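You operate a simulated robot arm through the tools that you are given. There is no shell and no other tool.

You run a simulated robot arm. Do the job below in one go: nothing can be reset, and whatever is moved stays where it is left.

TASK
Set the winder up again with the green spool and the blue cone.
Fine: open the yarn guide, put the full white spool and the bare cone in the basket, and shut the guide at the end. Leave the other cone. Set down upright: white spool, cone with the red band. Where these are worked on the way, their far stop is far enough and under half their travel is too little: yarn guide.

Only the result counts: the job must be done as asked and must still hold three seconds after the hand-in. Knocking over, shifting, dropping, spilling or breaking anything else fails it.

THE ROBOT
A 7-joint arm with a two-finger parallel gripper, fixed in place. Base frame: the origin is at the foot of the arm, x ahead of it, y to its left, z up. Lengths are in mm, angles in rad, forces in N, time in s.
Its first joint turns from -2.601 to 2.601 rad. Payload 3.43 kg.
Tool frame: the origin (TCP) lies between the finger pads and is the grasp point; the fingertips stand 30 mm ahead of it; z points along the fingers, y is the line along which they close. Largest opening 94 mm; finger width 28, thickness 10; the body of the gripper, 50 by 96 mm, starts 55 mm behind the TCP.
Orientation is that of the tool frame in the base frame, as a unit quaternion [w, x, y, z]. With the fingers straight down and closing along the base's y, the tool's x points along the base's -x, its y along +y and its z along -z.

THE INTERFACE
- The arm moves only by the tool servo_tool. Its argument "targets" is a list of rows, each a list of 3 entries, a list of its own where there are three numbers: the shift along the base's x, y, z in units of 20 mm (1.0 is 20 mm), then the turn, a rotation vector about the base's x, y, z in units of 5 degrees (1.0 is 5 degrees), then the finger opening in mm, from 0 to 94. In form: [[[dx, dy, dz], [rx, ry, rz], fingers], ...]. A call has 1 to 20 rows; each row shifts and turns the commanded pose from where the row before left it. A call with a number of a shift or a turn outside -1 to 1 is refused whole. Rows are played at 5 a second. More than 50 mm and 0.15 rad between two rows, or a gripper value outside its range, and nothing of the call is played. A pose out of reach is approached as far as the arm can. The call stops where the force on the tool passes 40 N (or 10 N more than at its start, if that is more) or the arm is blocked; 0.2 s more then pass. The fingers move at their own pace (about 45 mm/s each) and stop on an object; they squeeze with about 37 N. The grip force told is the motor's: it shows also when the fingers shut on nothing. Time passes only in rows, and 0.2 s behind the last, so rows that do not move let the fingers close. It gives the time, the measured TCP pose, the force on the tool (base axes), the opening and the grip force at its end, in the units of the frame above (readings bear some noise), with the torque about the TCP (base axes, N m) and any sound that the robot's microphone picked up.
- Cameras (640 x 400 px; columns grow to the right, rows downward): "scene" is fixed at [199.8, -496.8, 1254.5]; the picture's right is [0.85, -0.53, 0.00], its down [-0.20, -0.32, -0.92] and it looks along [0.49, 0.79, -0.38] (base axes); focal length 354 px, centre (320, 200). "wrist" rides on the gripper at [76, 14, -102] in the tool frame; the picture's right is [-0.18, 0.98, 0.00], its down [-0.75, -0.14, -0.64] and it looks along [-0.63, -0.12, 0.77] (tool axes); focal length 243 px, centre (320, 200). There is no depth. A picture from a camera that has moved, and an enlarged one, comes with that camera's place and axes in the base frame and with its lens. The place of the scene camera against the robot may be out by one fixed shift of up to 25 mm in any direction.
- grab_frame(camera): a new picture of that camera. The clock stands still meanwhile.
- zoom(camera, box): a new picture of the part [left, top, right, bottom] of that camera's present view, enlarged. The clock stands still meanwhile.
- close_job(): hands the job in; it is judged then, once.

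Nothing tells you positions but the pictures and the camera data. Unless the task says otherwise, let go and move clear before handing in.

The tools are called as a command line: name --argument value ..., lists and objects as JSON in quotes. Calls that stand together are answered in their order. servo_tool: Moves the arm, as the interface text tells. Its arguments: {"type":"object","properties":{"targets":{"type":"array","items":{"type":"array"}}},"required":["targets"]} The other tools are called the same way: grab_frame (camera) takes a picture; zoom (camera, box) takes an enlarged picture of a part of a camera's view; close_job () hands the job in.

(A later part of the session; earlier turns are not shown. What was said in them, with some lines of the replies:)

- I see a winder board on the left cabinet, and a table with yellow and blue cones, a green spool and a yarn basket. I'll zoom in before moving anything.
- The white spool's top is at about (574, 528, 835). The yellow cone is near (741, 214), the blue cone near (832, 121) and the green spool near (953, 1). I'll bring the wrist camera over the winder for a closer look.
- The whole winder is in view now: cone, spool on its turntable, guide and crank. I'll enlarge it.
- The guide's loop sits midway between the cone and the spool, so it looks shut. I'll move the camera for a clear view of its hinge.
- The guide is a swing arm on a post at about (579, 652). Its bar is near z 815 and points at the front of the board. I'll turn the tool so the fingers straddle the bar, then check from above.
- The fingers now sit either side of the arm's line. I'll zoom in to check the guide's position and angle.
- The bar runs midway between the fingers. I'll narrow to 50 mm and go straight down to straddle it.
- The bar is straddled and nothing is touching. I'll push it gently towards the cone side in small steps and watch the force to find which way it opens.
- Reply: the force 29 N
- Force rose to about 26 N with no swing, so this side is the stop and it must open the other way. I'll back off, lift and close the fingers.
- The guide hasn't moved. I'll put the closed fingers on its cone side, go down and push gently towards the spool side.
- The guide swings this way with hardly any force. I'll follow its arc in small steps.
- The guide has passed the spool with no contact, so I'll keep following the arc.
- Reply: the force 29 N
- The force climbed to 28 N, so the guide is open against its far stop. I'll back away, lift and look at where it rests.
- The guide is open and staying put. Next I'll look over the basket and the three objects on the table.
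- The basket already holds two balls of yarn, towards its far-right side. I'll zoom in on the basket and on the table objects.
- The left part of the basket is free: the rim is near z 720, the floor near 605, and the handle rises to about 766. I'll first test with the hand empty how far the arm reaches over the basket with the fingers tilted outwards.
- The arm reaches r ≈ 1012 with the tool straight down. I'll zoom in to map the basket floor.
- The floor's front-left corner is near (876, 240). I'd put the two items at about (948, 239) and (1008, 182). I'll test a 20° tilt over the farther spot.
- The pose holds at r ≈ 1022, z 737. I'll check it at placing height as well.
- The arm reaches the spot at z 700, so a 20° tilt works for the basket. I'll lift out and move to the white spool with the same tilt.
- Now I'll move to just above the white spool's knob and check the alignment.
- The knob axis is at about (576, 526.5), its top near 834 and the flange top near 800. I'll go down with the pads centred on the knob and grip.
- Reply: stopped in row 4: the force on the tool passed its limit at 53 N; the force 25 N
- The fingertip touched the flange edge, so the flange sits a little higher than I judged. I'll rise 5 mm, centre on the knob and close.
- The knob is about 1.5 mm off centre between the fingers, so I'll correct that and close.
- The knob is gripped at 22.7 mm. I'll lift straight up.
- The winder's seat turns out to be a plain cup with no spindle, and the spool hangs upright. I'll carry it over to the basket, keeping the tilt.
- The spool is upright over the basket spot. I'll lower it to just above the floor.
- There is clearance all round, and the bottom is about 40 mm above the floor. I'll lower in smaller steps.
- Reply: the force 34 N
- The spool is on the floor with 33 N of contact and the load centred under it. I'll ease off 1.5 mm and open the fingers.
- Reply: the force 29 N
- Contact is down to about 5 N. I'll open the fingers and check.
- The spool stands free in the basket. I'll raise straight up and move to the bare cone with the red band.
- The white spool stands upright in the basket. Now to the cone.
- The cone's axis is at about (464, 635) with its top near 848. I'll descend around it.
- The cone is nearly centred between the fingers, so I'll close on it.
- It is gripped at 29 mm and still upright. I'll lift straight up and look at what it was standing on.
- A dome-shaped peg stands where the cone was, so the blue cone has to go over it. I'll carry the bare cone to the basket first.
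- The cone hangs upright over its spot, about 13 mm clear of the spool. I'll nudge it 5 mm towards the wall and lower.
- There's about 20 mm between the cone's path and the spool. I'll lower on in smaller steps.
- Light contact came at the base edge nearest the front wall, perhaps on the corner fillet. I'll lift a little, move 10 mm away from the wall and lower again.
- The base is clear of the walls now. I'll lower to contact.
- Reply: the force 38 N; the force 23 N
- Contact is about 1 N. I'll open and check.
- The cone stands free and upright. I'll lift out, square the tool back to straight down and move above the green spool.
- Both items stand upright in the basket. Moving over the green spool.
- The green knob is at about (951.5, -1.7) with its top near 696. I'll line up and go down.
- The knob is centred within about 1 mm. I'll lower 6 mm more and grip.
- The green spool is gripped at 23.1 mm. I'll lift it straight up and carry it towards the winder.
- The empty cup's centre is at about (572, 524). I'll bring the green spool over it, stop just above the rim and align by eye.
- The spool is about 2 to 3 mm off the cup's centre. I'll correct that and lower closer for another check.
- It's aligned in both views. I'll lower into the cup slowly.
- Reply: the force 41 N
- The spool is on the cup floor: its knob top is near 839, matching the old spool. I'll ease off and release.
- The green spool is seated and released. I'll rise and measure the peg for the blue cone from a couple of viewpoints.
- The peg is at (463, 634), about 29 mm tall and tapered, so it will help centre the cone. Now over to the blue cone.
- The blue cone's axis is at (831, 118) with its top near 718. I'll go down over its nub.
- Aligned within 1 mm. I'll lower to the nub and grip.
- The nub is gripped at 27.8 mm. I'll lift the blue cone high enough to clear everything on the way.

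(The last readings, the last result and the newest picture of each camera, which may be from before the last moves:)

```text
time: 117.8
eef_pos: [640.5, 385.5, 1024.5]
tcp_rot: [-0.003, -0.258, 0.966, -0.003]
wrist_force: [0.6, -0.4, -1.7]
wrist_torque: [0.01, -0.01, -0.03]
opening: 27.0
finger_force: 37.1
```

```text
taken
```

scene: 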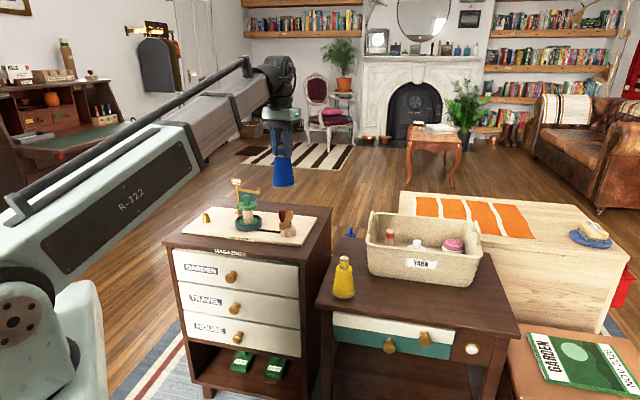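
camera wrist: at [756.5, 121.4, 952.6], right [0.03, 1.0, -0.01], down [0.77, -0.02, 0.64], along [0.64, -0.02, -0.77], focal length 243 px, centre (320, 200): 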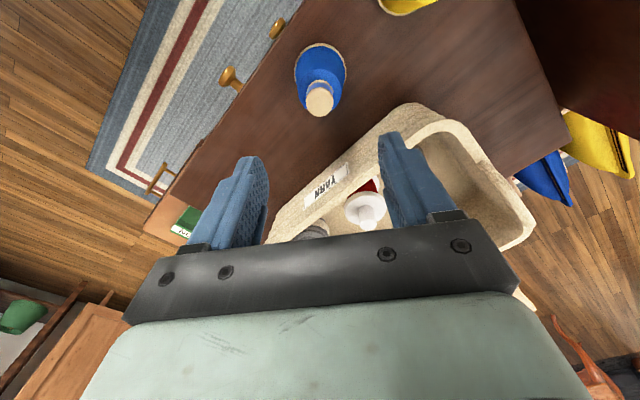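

servo_tool --targets '[[[-0.6827, 0.957, 0], [0, 0, 0.296], 10], [[-0.6827, 0.957, 0], [0, 0, 0.296], 10], [[-0.6827, 0.957, 0], [0, 0, 0.296], 10], [[-0.6827, 0.957, 0], [0, 0, 0.296], 10], [[-0.6827, 0.957, 0], [0, 0, 0.296], 10], [[-0.6827, 0.957, 0], [0, 0, 0.296], 10], [[-0.6827, 0.957, 0], [0, 0, 0.296], 10], [[-0.6827, 0.957, 0], [0, 0, 0.296], 10], [[-0.6827, 0.957, 0], [0, 0, 0.296], 10], [[-0.6827, 0.957, 0], [0, 0, 0.296], 10], [[-0.6827, 0.957, 0], [0, 0, 0.296], 10], [[-0.6827, 0.957, 0], [0, 0, 0.296], 10], [[-0.6827, 0.957, 0], [0, 0, 0.296], 10], [[0, 0, -1], [0, 0, 0], 10], [[0, 0, -1], [0, 0, 0], 10], [[0, 0, -1], [0, 0, 0], 10], [[0, 0, -1], [0, 0, 0], 10], [[0, 0, -1], [0, 0, 0], 10], [[0, 0, 0], [0, 0, 0], 10]]'

grab_frame --camera "wrist"

zoom --camera "scene" --box '[170, 150, 282, 240]'

```text
time: 121.8
eef_pos: [460.1, 633.6, 923.5]
tcp_rot: [-0.003, -0.415, 0.91, -0.003]
wrist_force: [0.4, -0.6, -1.7]
wrist_torque: [0.0, 0.0, 0.03]
opening: 26.9
finger_force: 37.0
```

```text
taken
camera wrist: at [400.1, 586.8, 1026.7], right [-0.62, 0.78, -0.01], down [0.6, 0.48, 0.64], along [0.5, 0.39, -0.77], focal length 243 px, centre (320, 200)
```

wrist: 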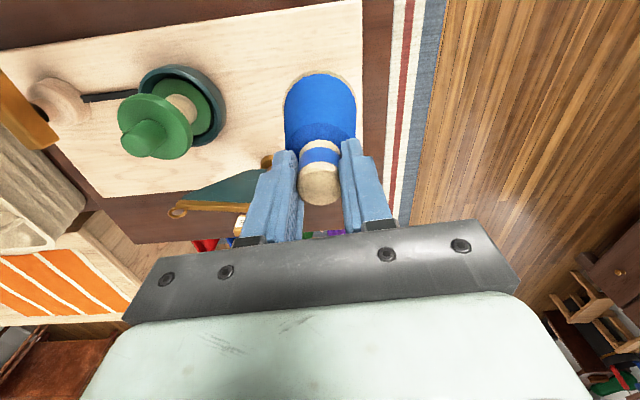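

```text
4.44 times, centred on (226, 195) of scene
camera zoom: at [199.8, -496.8, 1254.5], right [0.85, -0.53, 0.0], down [-0.2, -0.32, -0.92], along [0.49, 0.79, -0.38], focal length 1575 px, centre (738, 222)
```

zoom: 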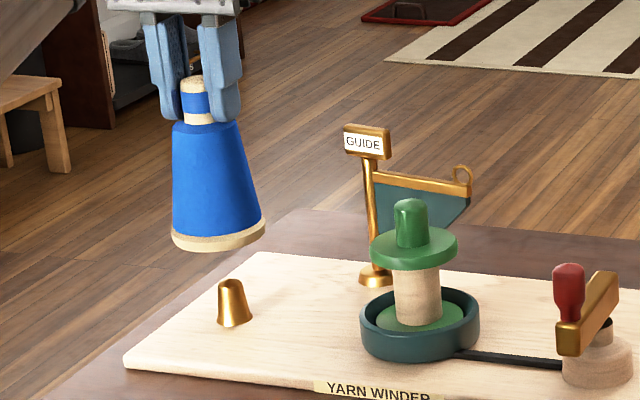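

The cone is above the peg. I'll zoom in to line the base up with it.

zoom --camera "wrist" --box '[240, 40, 400, 160]'

zoom --camera "scene" --box '[194, 160, 258, 232]'

```text
3.33 times, centred on (320, 100) of wrist
camera zoom: at [400.1, 586.8, 1026.7], right [-0.62, 0.78, -0.01], down [0.6, 0.48, 0.64], along [0.5, 0.39, -0.77], focal length 809 px, centre (320, 533)
```

zoom: 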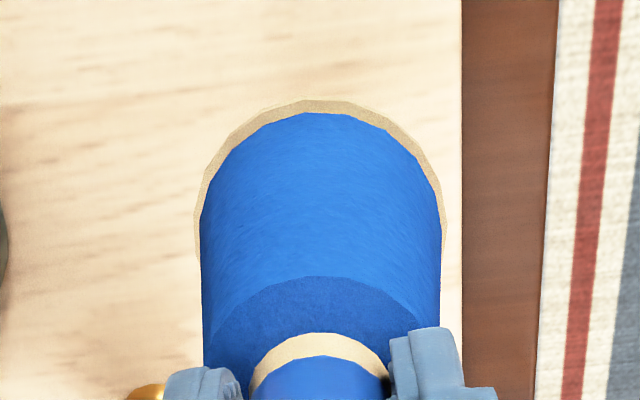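

```text
5.56 times, centred on (226, 196) of scene
camera zoom: at [199.8, -496.8, 1254.5], right [0.85, -0.53, 0.0], down [-0.2, -0.32, -0.92], along [0.49, 0.79, -0.38], focal length 1968 px, centre (842, 222)
```

zoom: 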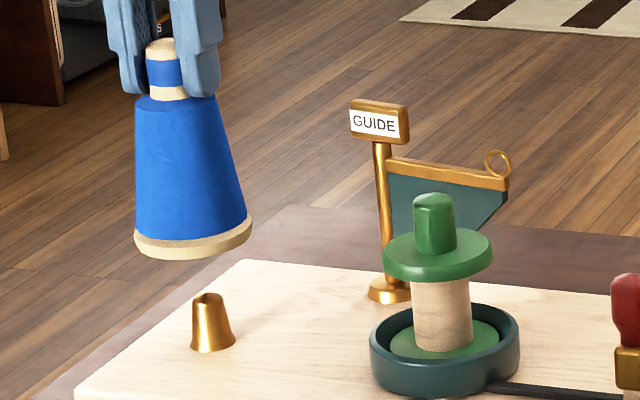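

The base and peg line up within about 2 to 3 mm. I'll correct that, lower to just above the peg and check again.

servo_tool --targets '[[[0.1, -0.06, 0], [0, 0, 0], 10], [[0, 0, -0.8], [0, 0, 0], 10], [[0, 0, -0.75], [0, 0, 0], 10], [[0, 0, 0], [0, 0, 0], 10]]'

zoom --camera "wrist" --box '[240, 40, 400, 160]'

zoom --camera "scene" --box '[194, 180, 258, 228]'

```text
time: 122.8
eef_pos: [464.9, 632.5, 893.7]
tcp_rot: [-0.002, -0.416, 0.91, -0.003]
wrist_force: [-0.9, -0.1, -1.3]
wrist_torque: [0.01, 0.0, 0.01]
opening: 26.7
finger_force: 37.2
```

```text
3.33 times, centred on (320, 100) of wrist
camera zoom: at [404.0, 585.8, 996.5], right [-0.62, 0.78, -0.01], down [0.6, 0.48, 0.64], along [0.5, 0.39, -0.77], focal length 809 px, centre (320, 533)
```

zoom: 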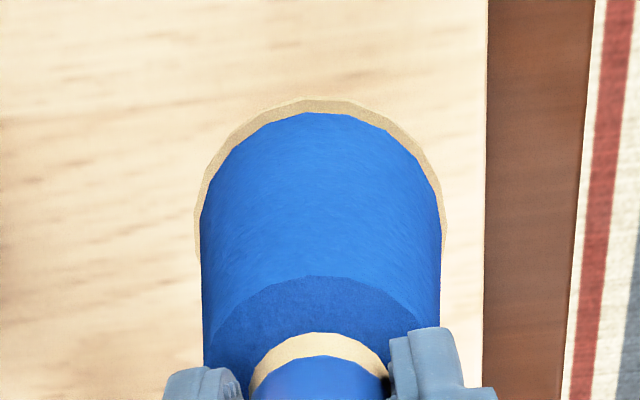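

```text
8.33 times, centred on (226, 204) of scene
camera zoom: at [199.8, -496.8, 1254.5], right [0.85, -0.53, 0.0], down [-0.2, -0.32, -0.92], along [0.49, 0.79, -0.38], focal length 2952 px, centre (1103, 167)
```

zoom: 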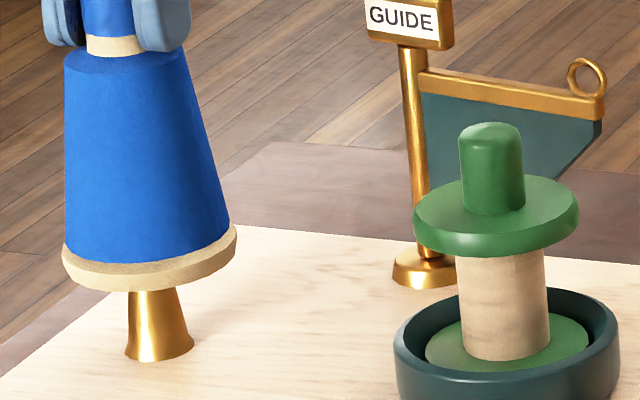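

The peg sits centrally under the base in the scene view. I'll lower slowly and watch the force.

servo_tool --targets '[[[0, 0, -0.25], [0, 0, 0], 10], [[0, 0, -0.25], [0, 0, 0], 10], [[0, 0, -0.25], [0, 0, 0], 10], [[0, 0, 0], [0, 0, 0], 10]]'

zoom --camera "scene" --box '[194, 180, 258, 228]'

```text
time: 123.8
eef_pos: [464.4, 633.8, 879.7]
tcp_rot: [-0.003, -0.416, 0.91, -0.003]
wrist_force: [0.1, -0.2, -1.7]
wrist_torque: [0.0, -0.02, 0.02]
opening: 26.8
finger_force: 37.6
```

```text
8.33 times, centred on (226, 204) of scene
camera zoom: at [199.8, -496.8, 1254.5], right [0.85, -0.53, 0.0], down [-0.2, -0.32, -0.92], along [0.49, 0.79, -0.38], focal length 2952 px, centre (1103, 167)
```

zoom: 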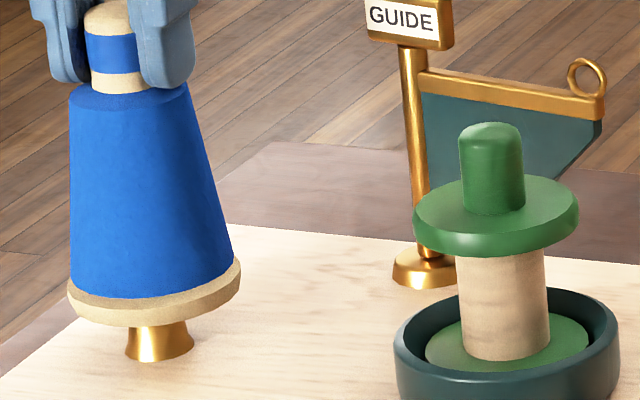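

The cone is sliding over the peg with no force. Continuing down.

servo_tool --targets '[[[0, 0, -0.25], [0, 0, 0], 10], [[0, 0, -0.25], [0, 0, 0], 10], [[0, 0, -0.25], [0, 0, 0], 10], [[0, 0, 0], [0, 0, 0], 10]]'

zoom --camera "scene" --box '[194, 180, 258, 228]'

```text
time: 124.8
eef_pos: [464.9, 634.1, 862.6]
tcp_rot: [-0.002, -0.415, 0.91, -0.003]
wrist_force: [0.3, -0.6, -1.3]
wrist_torque: [-0.02, 0.04, 0.0]
opening: 26.5
finger_force: 36.6
```

```text
8.33 times, centred on (226, 204) of scene
camera zoom: at [199.8, -496.8, 1254.5], right [0.85, -0.53, 0.0], down [-0.2, -0.32, -0.92], along [0.49, 0.79, -0.38], focal length 2952 px, centre (1103, 167)
```

zoom: 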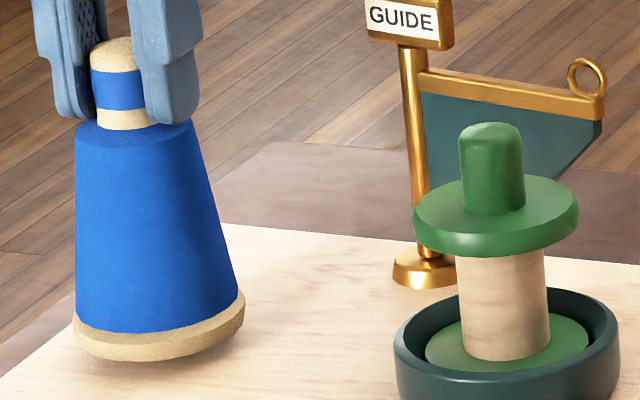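

servo_tool --targets '[[[0, 0, -0.12], [0, 0, 0], 10], [[0, 0, -0.12], [0, 0, 0], 10], [[0, 0, 0], [0, 0, 0], 10]]'

```text
time: 125.7
eef_pos: [465.0, 633.1, 857.7]
tcp_rot: [-0.002, -0.416, 0.909, -0.004]
wrist_force: [0.0, -0.4, -1.0]
wrist_torque: [-0.03, 0.0, 0.02]
opening: 26.5
finger_force: 37.3
```

servo_tool --targets '[[[0, 0, -0.12], [0, 0, 0], 10], [[0, 0, -0.08], [0, 0, 0], 10], [[0, 0, 0], [0, 0, 0], 10]]'

zoom --camera "scene" --box '[194, 180, 258, 228]'

```text
time: 126.5
eef_pos: [466.5, 632.2, 855.0]
tcp_rot: [-0.003, -0.415, 0.91, -0.003]
wrist_force: [0.7, -0.6, 0.5]
wrist_torque: [-0.02, 0.03, 0.0]
opening: 26.6
finger_force: 36.9
```

```text
8.33 times, centred on (226, 204) of scene
camera zoom: at [199.8, -496.8, 1254.5], right [0.85, -0.53, 0.0], down [-0.2, -0.32, -0.92], along [0.49, 0.79, -0.38], focal length 2952 px, centre (1103, 167)
```

zoom: 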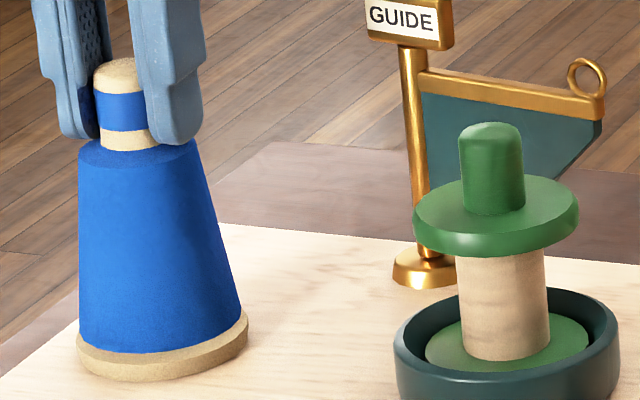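

servo_tool --targets '[[[0, 0, -0.1], [0, 0, 0], 10], [[0, 0, 0], [0, 0, 0], 10]]'

zoom --camera "wrist" --box '[240, 40, 400, 160]'

zoom --camera "scene" --box '[194, 180, 258, 228]'

```text
time: 127.0
eef_pos: [465.4, 631.9, 854.6]
tcp_rot: [-0.001, -0.415, 0.91, -0.003]
wrist_force: [4.6, -2.5, 35.1]
wrist_torque: [-0.11, 0.02, 0.19]
opening: 26.5
finger_force: 36.6
```

```text
3.33 times, centred on (320, 100) of wrist
camera zoom: at [404.2, 585.2, 956.7], right [-0.62, 0.78, -0.01], down [0.6, 0.48, 0.64], along [0.5, 0.4, -0.77], focal length 809 px, centre (320, 533)
```

zoom: 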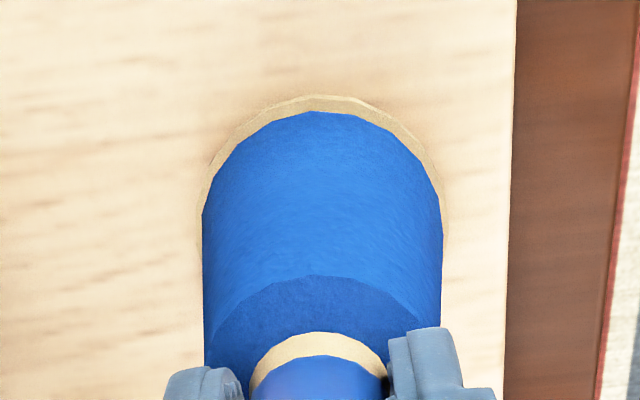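

```text
8.33 times, centred on (226, 204) of scene
camera zoom: at [199.8, -496.8, 1254.5], right [0.85, -0.53, 0.0], down [-0.2, -0.32, -0.92], along [0.49, 0.79, -0.38], focal length 2952 px, centre (1103, 167)
```

zoom: 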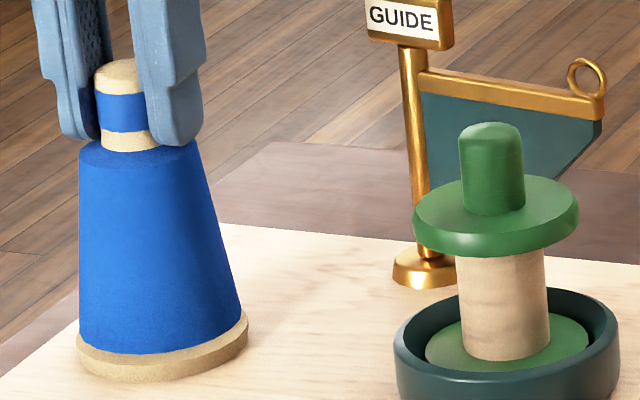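

The cone is on the board over the peg. I'll ease off and release.

servo_tool --targets '[[[0, 0, 0.08], [0, 0, 0], 10], [[0, 0, 0.04], [0, 0, 0], 10], [[0, 0, 0], [0, 0, 0], 10]]'

```text
time: 127.8
eef_pos: [463.4, 633.4, 855.0]
tcp_rot: [-0.003, -0.416, 0.909, -0.004]
wrist_force: [0.6, 0.5, -0.8]
wrist_torque: [-0.02, 0.0, 0.04]
opening: 26.6
finger_force: 37.1
```

servo_tool --targets '[[[0, 0, 0], [0, 0, 0], 32], [[0, 0, 0], [0, 0, 0], 44], [[0, 0, 0], [0, 0, 0], 50]]'

zoom --camera "scene" --box '[194, 180, 258, 228]'

grab_frame --camera "wrist"

```text
time: 128.7
eef_pos: [464.6, 633.1, 855.9]
tcp_rot: [-0.002, -0.416, 0.909, -0.003]
wrist_force: [1.0, 0.1, -0.4]
wrist_torque: [-0.01, 0.0, 0.0]
opening: 49.9
finger_force: 0.2
```

```text
8.33 times, centred on (226, 204) of scene
camera zoom: at [199.8, -496.8, 1254.5], right [0.85, -0.53, 0.0], down [-0.2, -0.32, -0.92], along [0.49, 0.79, -0.38], focal length 2952 px, centre (1103, 167)
```

zoom: 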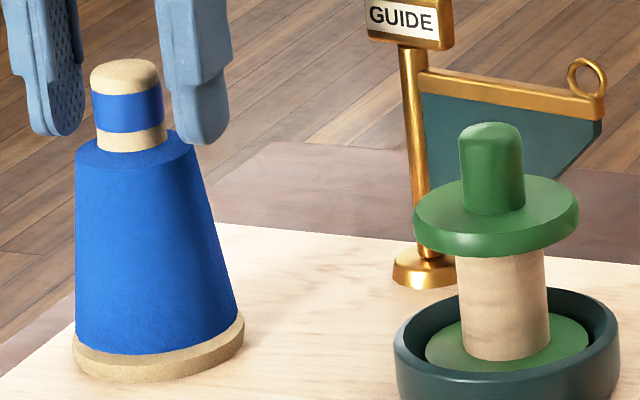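

```text
taken
camera wrist: at [403.9, 586.0, 957.8], right [-0.62, 0.78, -0.01], down [0.6, 0.48, 0.64], along [0.5, 0.39, -0.77], focal length 243 px, centre (320, 200)
```

wrist: 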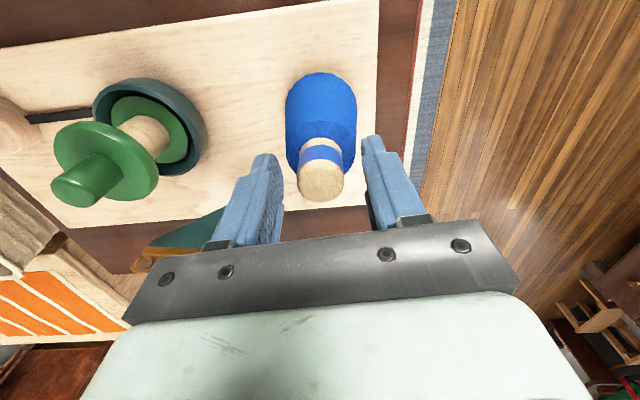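

The blue cone stands on the board over the peg. Next I'll rise, close the fingers and move to the back side of the open guide to swing it shut.

servo_tool --targets '[[[0, 0, 0.5], [0, 0, 0], 56], [[0, 0, 1], [0, 0, 0], 60], [[0, 0, 1], [0, 0, 0], 40], [[0, 0, 1], [0, 0, 0], 0], [[0, 0, 1], [0, 0, 0], 0], [[0, 0, 0.6], [0, 0, 0], 0], [[0.99, -0.045, 0], [0, 0, 0], 0], [[0.99, -0.045, 0], [0, 0, 0], 0], [[0.99, -0.045, 0], [0, 0, 0], 0], [[0.99, -0.045, 0], [0, 0, 0], 0], [[0.99, -0.045, 0], [0, 0, 0], 0], [[0.99, -0.045, 0], [0, 0, 0], 0], [[0.99, -0.045, 0], [0, 0, 0], 0], [[0.99, -0.045, 0], [0, 0, 0], 0], [[0.99, -0.045, 0], [0, 0, 0], 0], [[0, 0, 0], [0, 0, 0], 0]]'

grab_frame --camera "wrist"

zoom --camera "scene" --box '[180, 130, 340, 250]'

```text
time: 132.1
eef_pos: [642.9, 625.1, 957.6]
tcp_rot: [-0.003, -0.416, 0.909, -0.002]
wrist_force: [-0.4, -0.2, -0.4]
wrist_torque: [0.02, 0.03, 0.03]
opening: 0.1
finger_force: 33.4
```

```text
taken
camera wrist: at [582.6, 578.1, 1059.2], right [-0.62, 0.78, -0.01], down [0.6, 0.48, 0.64], along [0.5, 0.39, -0.77], focal length 243 px, centre (320, 200)
```

wrist: 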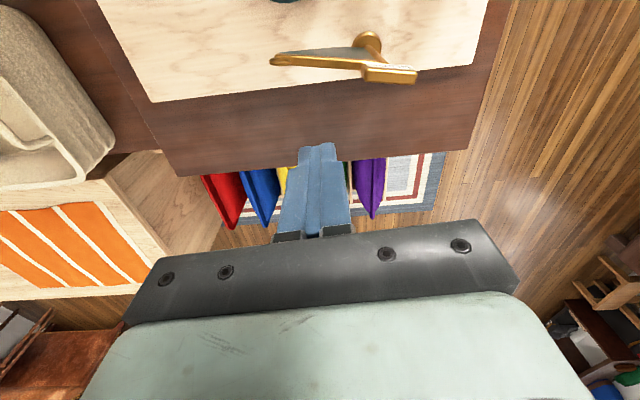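

```text
3.33 times, centred on (260, 190) of scene
camera zoom: at [199.8, -496.8, 1254.5], right [0.85, -0.53, 0.0], down [-0.2, -0.32, -0.92], along [0.49, 0.79, -0.38], focal length 1181 px, centre (520, 233)
```

zoom: 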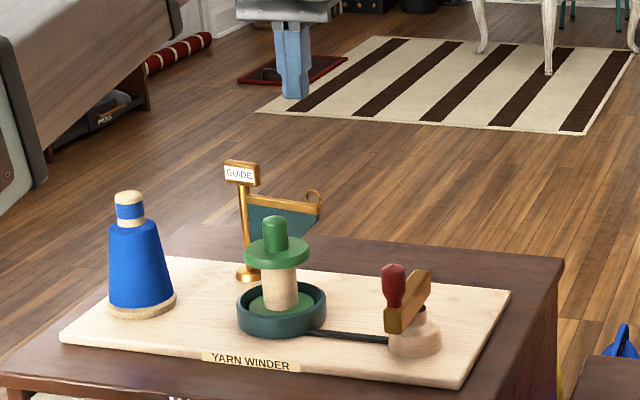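

The guide is still open. I'll go down behind its arm, with about 14 mm clearance.

servo_tool --targets '[[[0, 0, -0.96], [0, 0, 0], 0], [[0, 0, -0.96], [0, 0, 0], 0], [[0, 0, -0.96], [0, 0, 0], 0], [[0, 0, -0.96], [0, 0, 0], 0], [[0, 0, -0.96], [0, 0, 0], 0], [[0, 0, -0.96], [0, 0, 0], 0], [[0, 0, -0.96], [0, 0, 0], 0], [[0, 0, 0], [0, 0, 0], 0]]'

grab_frame --camera "wrist"

zoom --camera "scene" --box '[180, 130, 340, 250]'

```text
time: 133.8
eef_pos: [642.9, 624.7, 822.0]
tcp_rot: [-0.003, -0.416, 0.91, -0.004]
wrist_force: [0.5, 0.2, 0.3]
wrist_torque: [0.01, 0.0, 0.01]
opening: 0.0
finger_force: 33.1
```

```text
taken
camera wrist: at [582.2, 578.1, 925.7], right [-0.62, 0.78, -0.01], down [0.6, 0.48, 0.64], along [0.5, 0.39, -0.77], focal length 243 px, centre (320, 200)
```

wrist: 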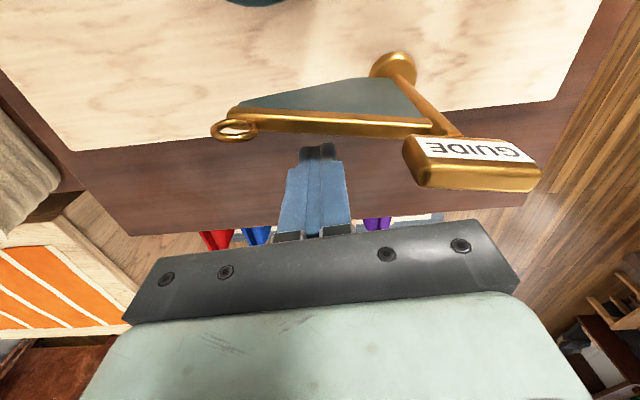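

```text
3.33 times, centred on (260, 190) of scene
camera zoom: at [199.8, -496.8, 1254.5], right [0.85, -0.53, 0.0], down [-0.2, -0.32, -0.92], along [0.49, 0.79, -0.38], focal length 1181 px, centre (520, 233)
```

zoom: 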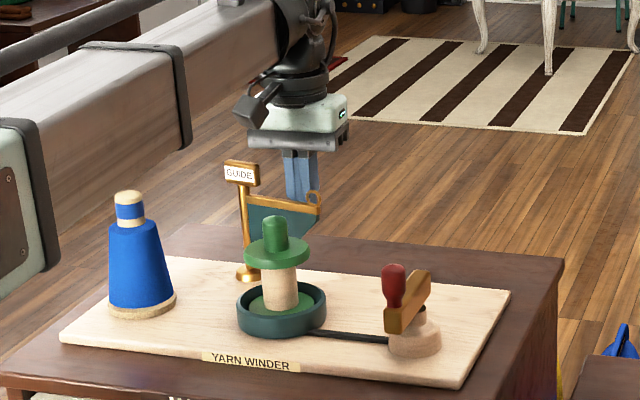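

There's clear space all round. I'll push the arm back along its arc.

servo_tool --targets '[[[-0.255, -0.1825, 0], [0, 0, 0], 0], [[-0.255, -0.1825, 0], [0, 0, 0], 0], [[-0.213, -0.248, 0], [0, 0, 0], 0], [[-0.213, -0.248, 0], [0, 0, 0], 0], [[-0.213, -0.248, 0], [0, 0, 0], 0], [[-0.2375, -0.126, 0], [0, 0, 0], 0], [[-0.2375, -0.126, 0], [0, 0, 0], 0], [[-0.2375, -0.126, 0], [0, 0, 0], 0], [[-0.2375, -0.126, 0], [0, 0, 0], 0]]'

grab_frame --camera "wrist"

zoom --camera "scene" --box '[180, 130, 340, 250]'

```text
time: 135.8
eef_pos: [601.8, 592.2, 822.2]
tcp_rot: [-0.002, -0.415, 0.91, -0.004]
wrist_force: [0.3, 0.0, -0.7]
wrist_torque: [-0.03, 0.01, -0.01]
opening: 0.1
finger_force: 33.0
```

```text
taken
camera wrist: at [540.2, 545.4, 925.0], right [-0.62, 0.78, -0.01], down [0.6, 0.48, 0.64], along [0.5, 0.39, -0.77], focal length 243 px, centre (320, 200)
```

wrist: 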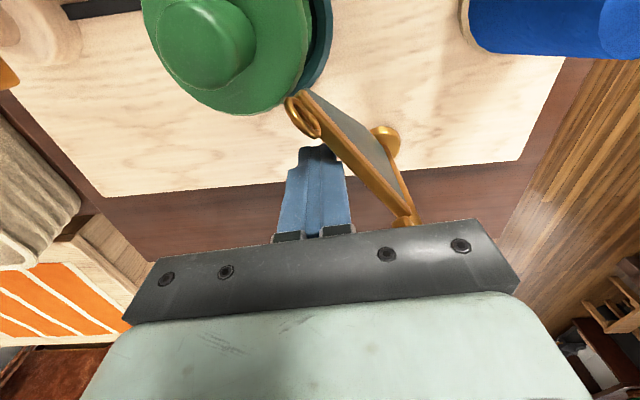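

```text
3.33 times, centred on (260, 190) of scene
camera zoom: at [199.8, -496.8, 1254.5], right [0.85, -0.53, 0.0], down [-0.2, -0.32, -0.92], along [0.49, 0.79, -0.38], focal length 1181 px, centre (520, 233)
```

zoom: 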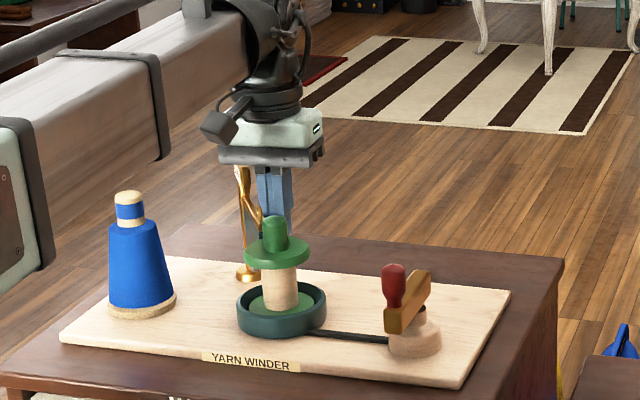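

It's moving freely and clear of the spool. Continuing towards shut.

servo_tool --targets '[[[-0.291, -0.026, 0], [0, 0, 0], 0], [[-0.291, -0.026, 0], [0, 0, 0], 0], [[-0.291, -0.026, 0], [0, 0, 0], 0], [[-0.291, -0.026, 0], [0, 0, 0], 0], [[-0.23, 0.078, 0], [0, 0, 0], 0], [[-0.23, 0.078, 0], [0, 0, 0], 0], [[-0.23, 0.078, 0], [0, 0, 0], 0]]'

grab_frame --camera "wrist"

zoom --camera "scene" --box '[180, 130, 340, 250]'

```text
time: 137.4
eef_pos: [563.6, 595.1, 822.3]
tcp_rot: [-0.002, -0.416, 0.91, -0.003]
wrist_force: [0.4, -0.2, -0.6]
wrist_torque: [-0.02, 0.03, -0.01]
opening: 0.1
finger_force: 33.2
```

```text
taken
camera wrist: at [503.1, 547.8, 924.8], right [-0.62, 0.78, -0.01], down [0.6, 0.48, 0.64], along [0.5, 0.39, -0.77], focal length 243 px, centre (320, 200)
```

wrist: 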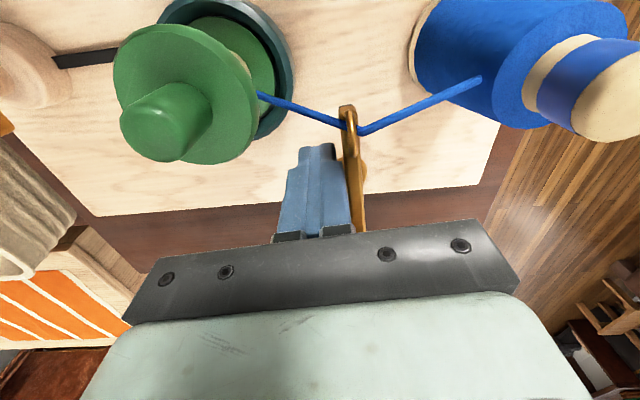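

```text
3.33 times, centred on (260, 190) of scene
camera zoom: at [199.8, -496.8, 1254.5], right [0.85, -0.53, 0.0], down [-0.2, -0.32, -0.92], along [0.49, 0.79, -0.38], focal length 1181 px, centre (520, 233)
```

zoom: 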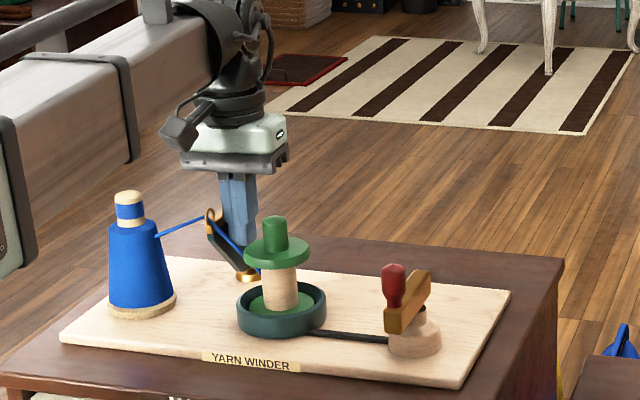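

A blue yarn now runs from the cone through the guide to the spool, so the winder has registered the set-up. I'll push the guide gently on to its shut stop.

servo_tool --targets '[[[-0.15, 0.06, 0], [0, 0, 0], 0], [[-0.15, 0.06, 0], [0, 0, 0], 0], [[-0.12, 0.06, 0], [0, 0, 0], 0]]'

grab_frame --camera "wrist"

```text
time: 138.4
eef_pos: [562.3, 595.7, 822.5]
tcp_rot: [0.001, -0.414, 0.91, -0.009]
wrist_force: [10.9, -9.0, -2.9]
wrist_torque: [0.0, 0.08, -0.2]
opening: 0.0
finger_force: 33.2
stopped in row 3: the force on the tool passed its limit at 41 N (the readings are from after the stop); the commanded pose is now the measured one
```

```text
taken
camera wrist: at [499.2, 549.9, 924.8], right [-0.62, 0.79, -0.02], down [0.6, 0.48, 0.64], along [0.51, 0.39, -0.77], focal length 243 px, centre (320, 200)
```

wrist: 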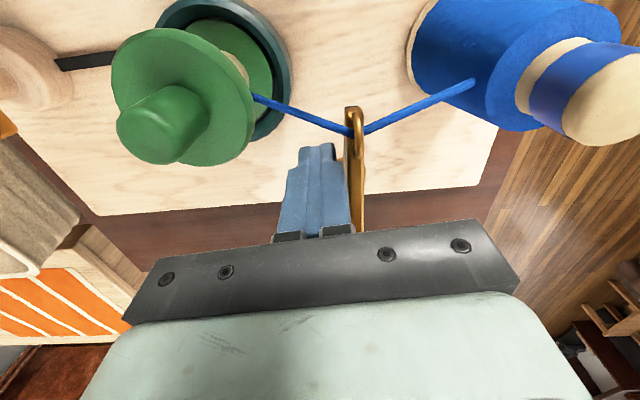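

The force limit was reached at the shut stop. I'll back away from the arm, then rise clear.

servo_tool --targets '[[[0.15, -0.13, 0], [0, 0, 0], 0], [[0.2, -0.15, 0], [0, 0, 0], 0], [[0, 0, 0.6], [0, 0, 0], 0], [[0, 0, 1], [0, 0, 0], 0], [[0, 0, 1], [0, 0, 0], 0], [[0, 0, 1], [0, 0, 0], 0], [[0, 0, 1], [0, 0, 0], 0], [[0, 0, 1], [0, 0, 0], 0], [[0, 0, 1], [0, 0, 0], 0], [[0, 0, 1], [0, 0, 0], 0]]'

grab_frame --camera "wrist"

zoom --camera "scene" --box '[180, 160, 308, 250]'

grab_frame --camera "scene"

```text
time: 140.6
eef_pos: [566.2, 590.3, 974.1]
tcp_rot: [0.001, -0.414, 0.91, -0.007]
wrist_force: [0.4, 0.3, -0.2]
wrist_torque: [0.01, 0.02, -0.03]
opening: 0.0
finger_force: 32.5
```

```text
taken
camera wrist: at [505.0, 544.2, 1076.4], right [-0.62, 0.78, -0.01], down [0.6, 0.48, 0.64], along [0.51, 0.39, -0.77], focal length 243 px, centre (320, 200)
```

wrist: 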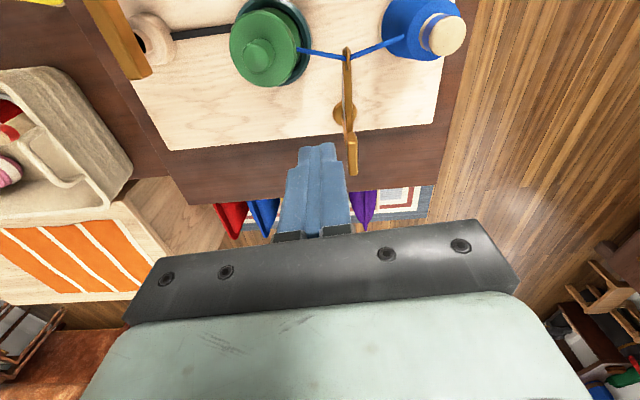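

```text
4.44 times, centred on (244, 205) of scene
camera zoom: at [199.8, -496.8, 1254.5], right [0.85, -0.53, 0.0], down [-0.2, -0.32, -0.92], along [0.49, 0.79, -0.38], focal length 1575 px, centre (658, 178)
```

zoom: 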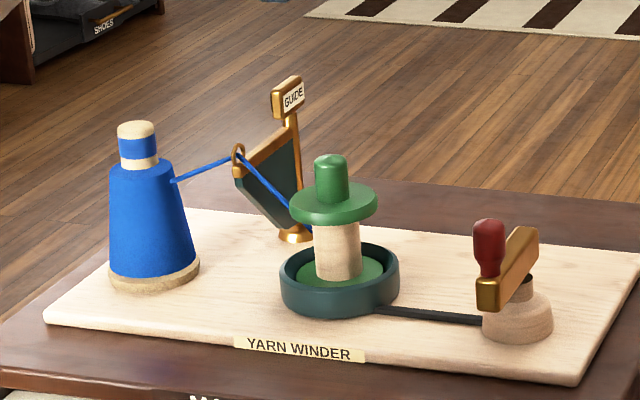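

```text
taken
```

scene: 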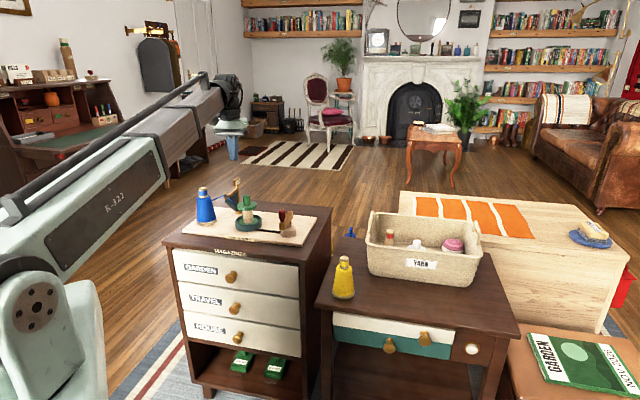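

The guide's loop is back exactly where it started (scene pixel 225, 195), so it is shut. A last check on the basket, the yellow cone and the blue cone's seat.

zoom --camera "scene" --box '[330, 190, 490, 300]'

zoom --camera "wrist" --box '[200, 0, 500, 180]'

zoom --camera "scene" --box '[180, 180, 260, 230]'

```text
3.64 times, centred on (410, 245) of scene
camera zoom: at [199.8, -496.8, 1254.5], right [0.85, -0.53, 0.0], down [-0.2, -0.32, -0.92], along [0.49, 0.79, -0.38], focal length 1288 px, centre (-7, 36)
```

zoom: 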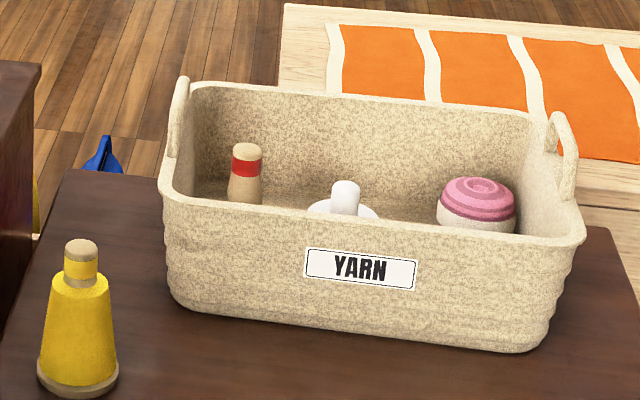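

```text
2.13 times, centred on (350, 90) of wrist
camera zoom: at [505.0, 544.2, 1076.4], right [-0.62, 0.78, -0.01], down [0.6, 0.48, 0.64], along [0.51, 0.39, -0.77], focal length 518 px, centre (256, 435)
```

zoom: 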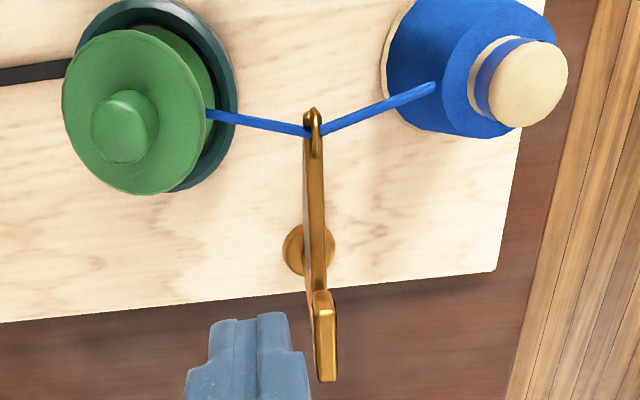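

```text
8.00 times, centred on (220, 205) of scene
camera zoom: at [199.8, -496.8, 1254.5], right [0.85, -0.53, 0.0], down [-0.2, -0.32, -0.92], along [0.49, 0.79, -0.38], focal length 2834 px, centre (1120, 160)
```

zoom: 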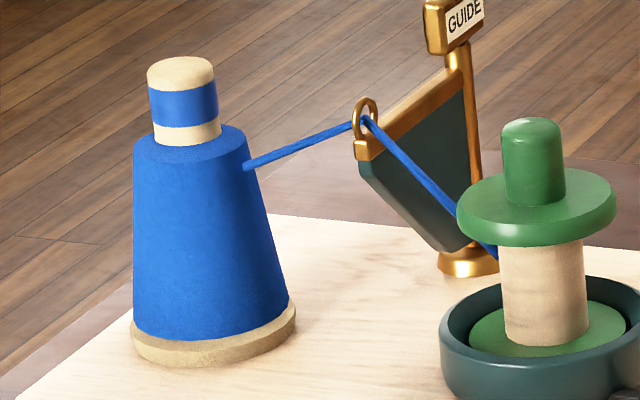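

Everything is in place: the green spool is in the cup, the blue cone is on the peg and the guide is shut. The white spool and bare cone stand upright in the basket, and the yellow cone is untouched. I'll move the arm further clear before handing in.

servo_tool --targets '[[[0, 0, 1], [0, 0, 0], 0], [[0, 0, 1], [0, 0, 0], 0], [[0, 0, 1], [0, 0, 0], 20], [[0, 0, 1], [0, 0, 0], 20], [[0, 0, 0], [0, 0, 0], 20], [[0, 0, 0], [0, 0, 0], 20], [[0, 0, 0], [0, 0, 0], 20]]'

grab_frame --camera "scene"

```text
time: 142.2
eef_pos: [566.6, 590.3, 1055.0]
tcp_rot: [0.001, -0.415, 0.91, -0.006]
wrist_force: [0.2, 0.3, 0.1]
wrist_torque: [-0.02, 0.03, 0.03]
opening: 20.1
finger_force: 0.0
```

```text
taken
```

scene: 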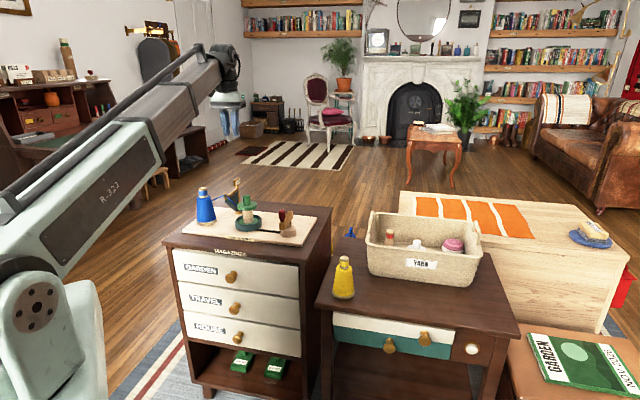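

The scene is steady and the arm is clear, so I'm handing in the job.

close_job

```text
The job is handed in.
```

The winder is set up again with the green spool and the blue cone, and I've handed the job in. I checked these in the camera pictures just before that:

- **Winder:** the green spool sits in the cup and the blue cone stands over its peg. A blue yarn appeared from the cone through the guide to the spool as the guide closed.
- **Yarn guide:** I opened it to its far stop before the swap. Afterwards I pushed it back to its shut stop, and its loop is where it was at the start.
- **Basket:** the full white spool and the bare cone with the red band stand upright, clear of the two balls of yarn.
- **Yellow cone:** I left it alone, and it is still upright where it was.

While I was lining up on the white spool, a fingertip pressed on its flange at about 53 N. The spool stayed upright in the cup, and I saw no damage.
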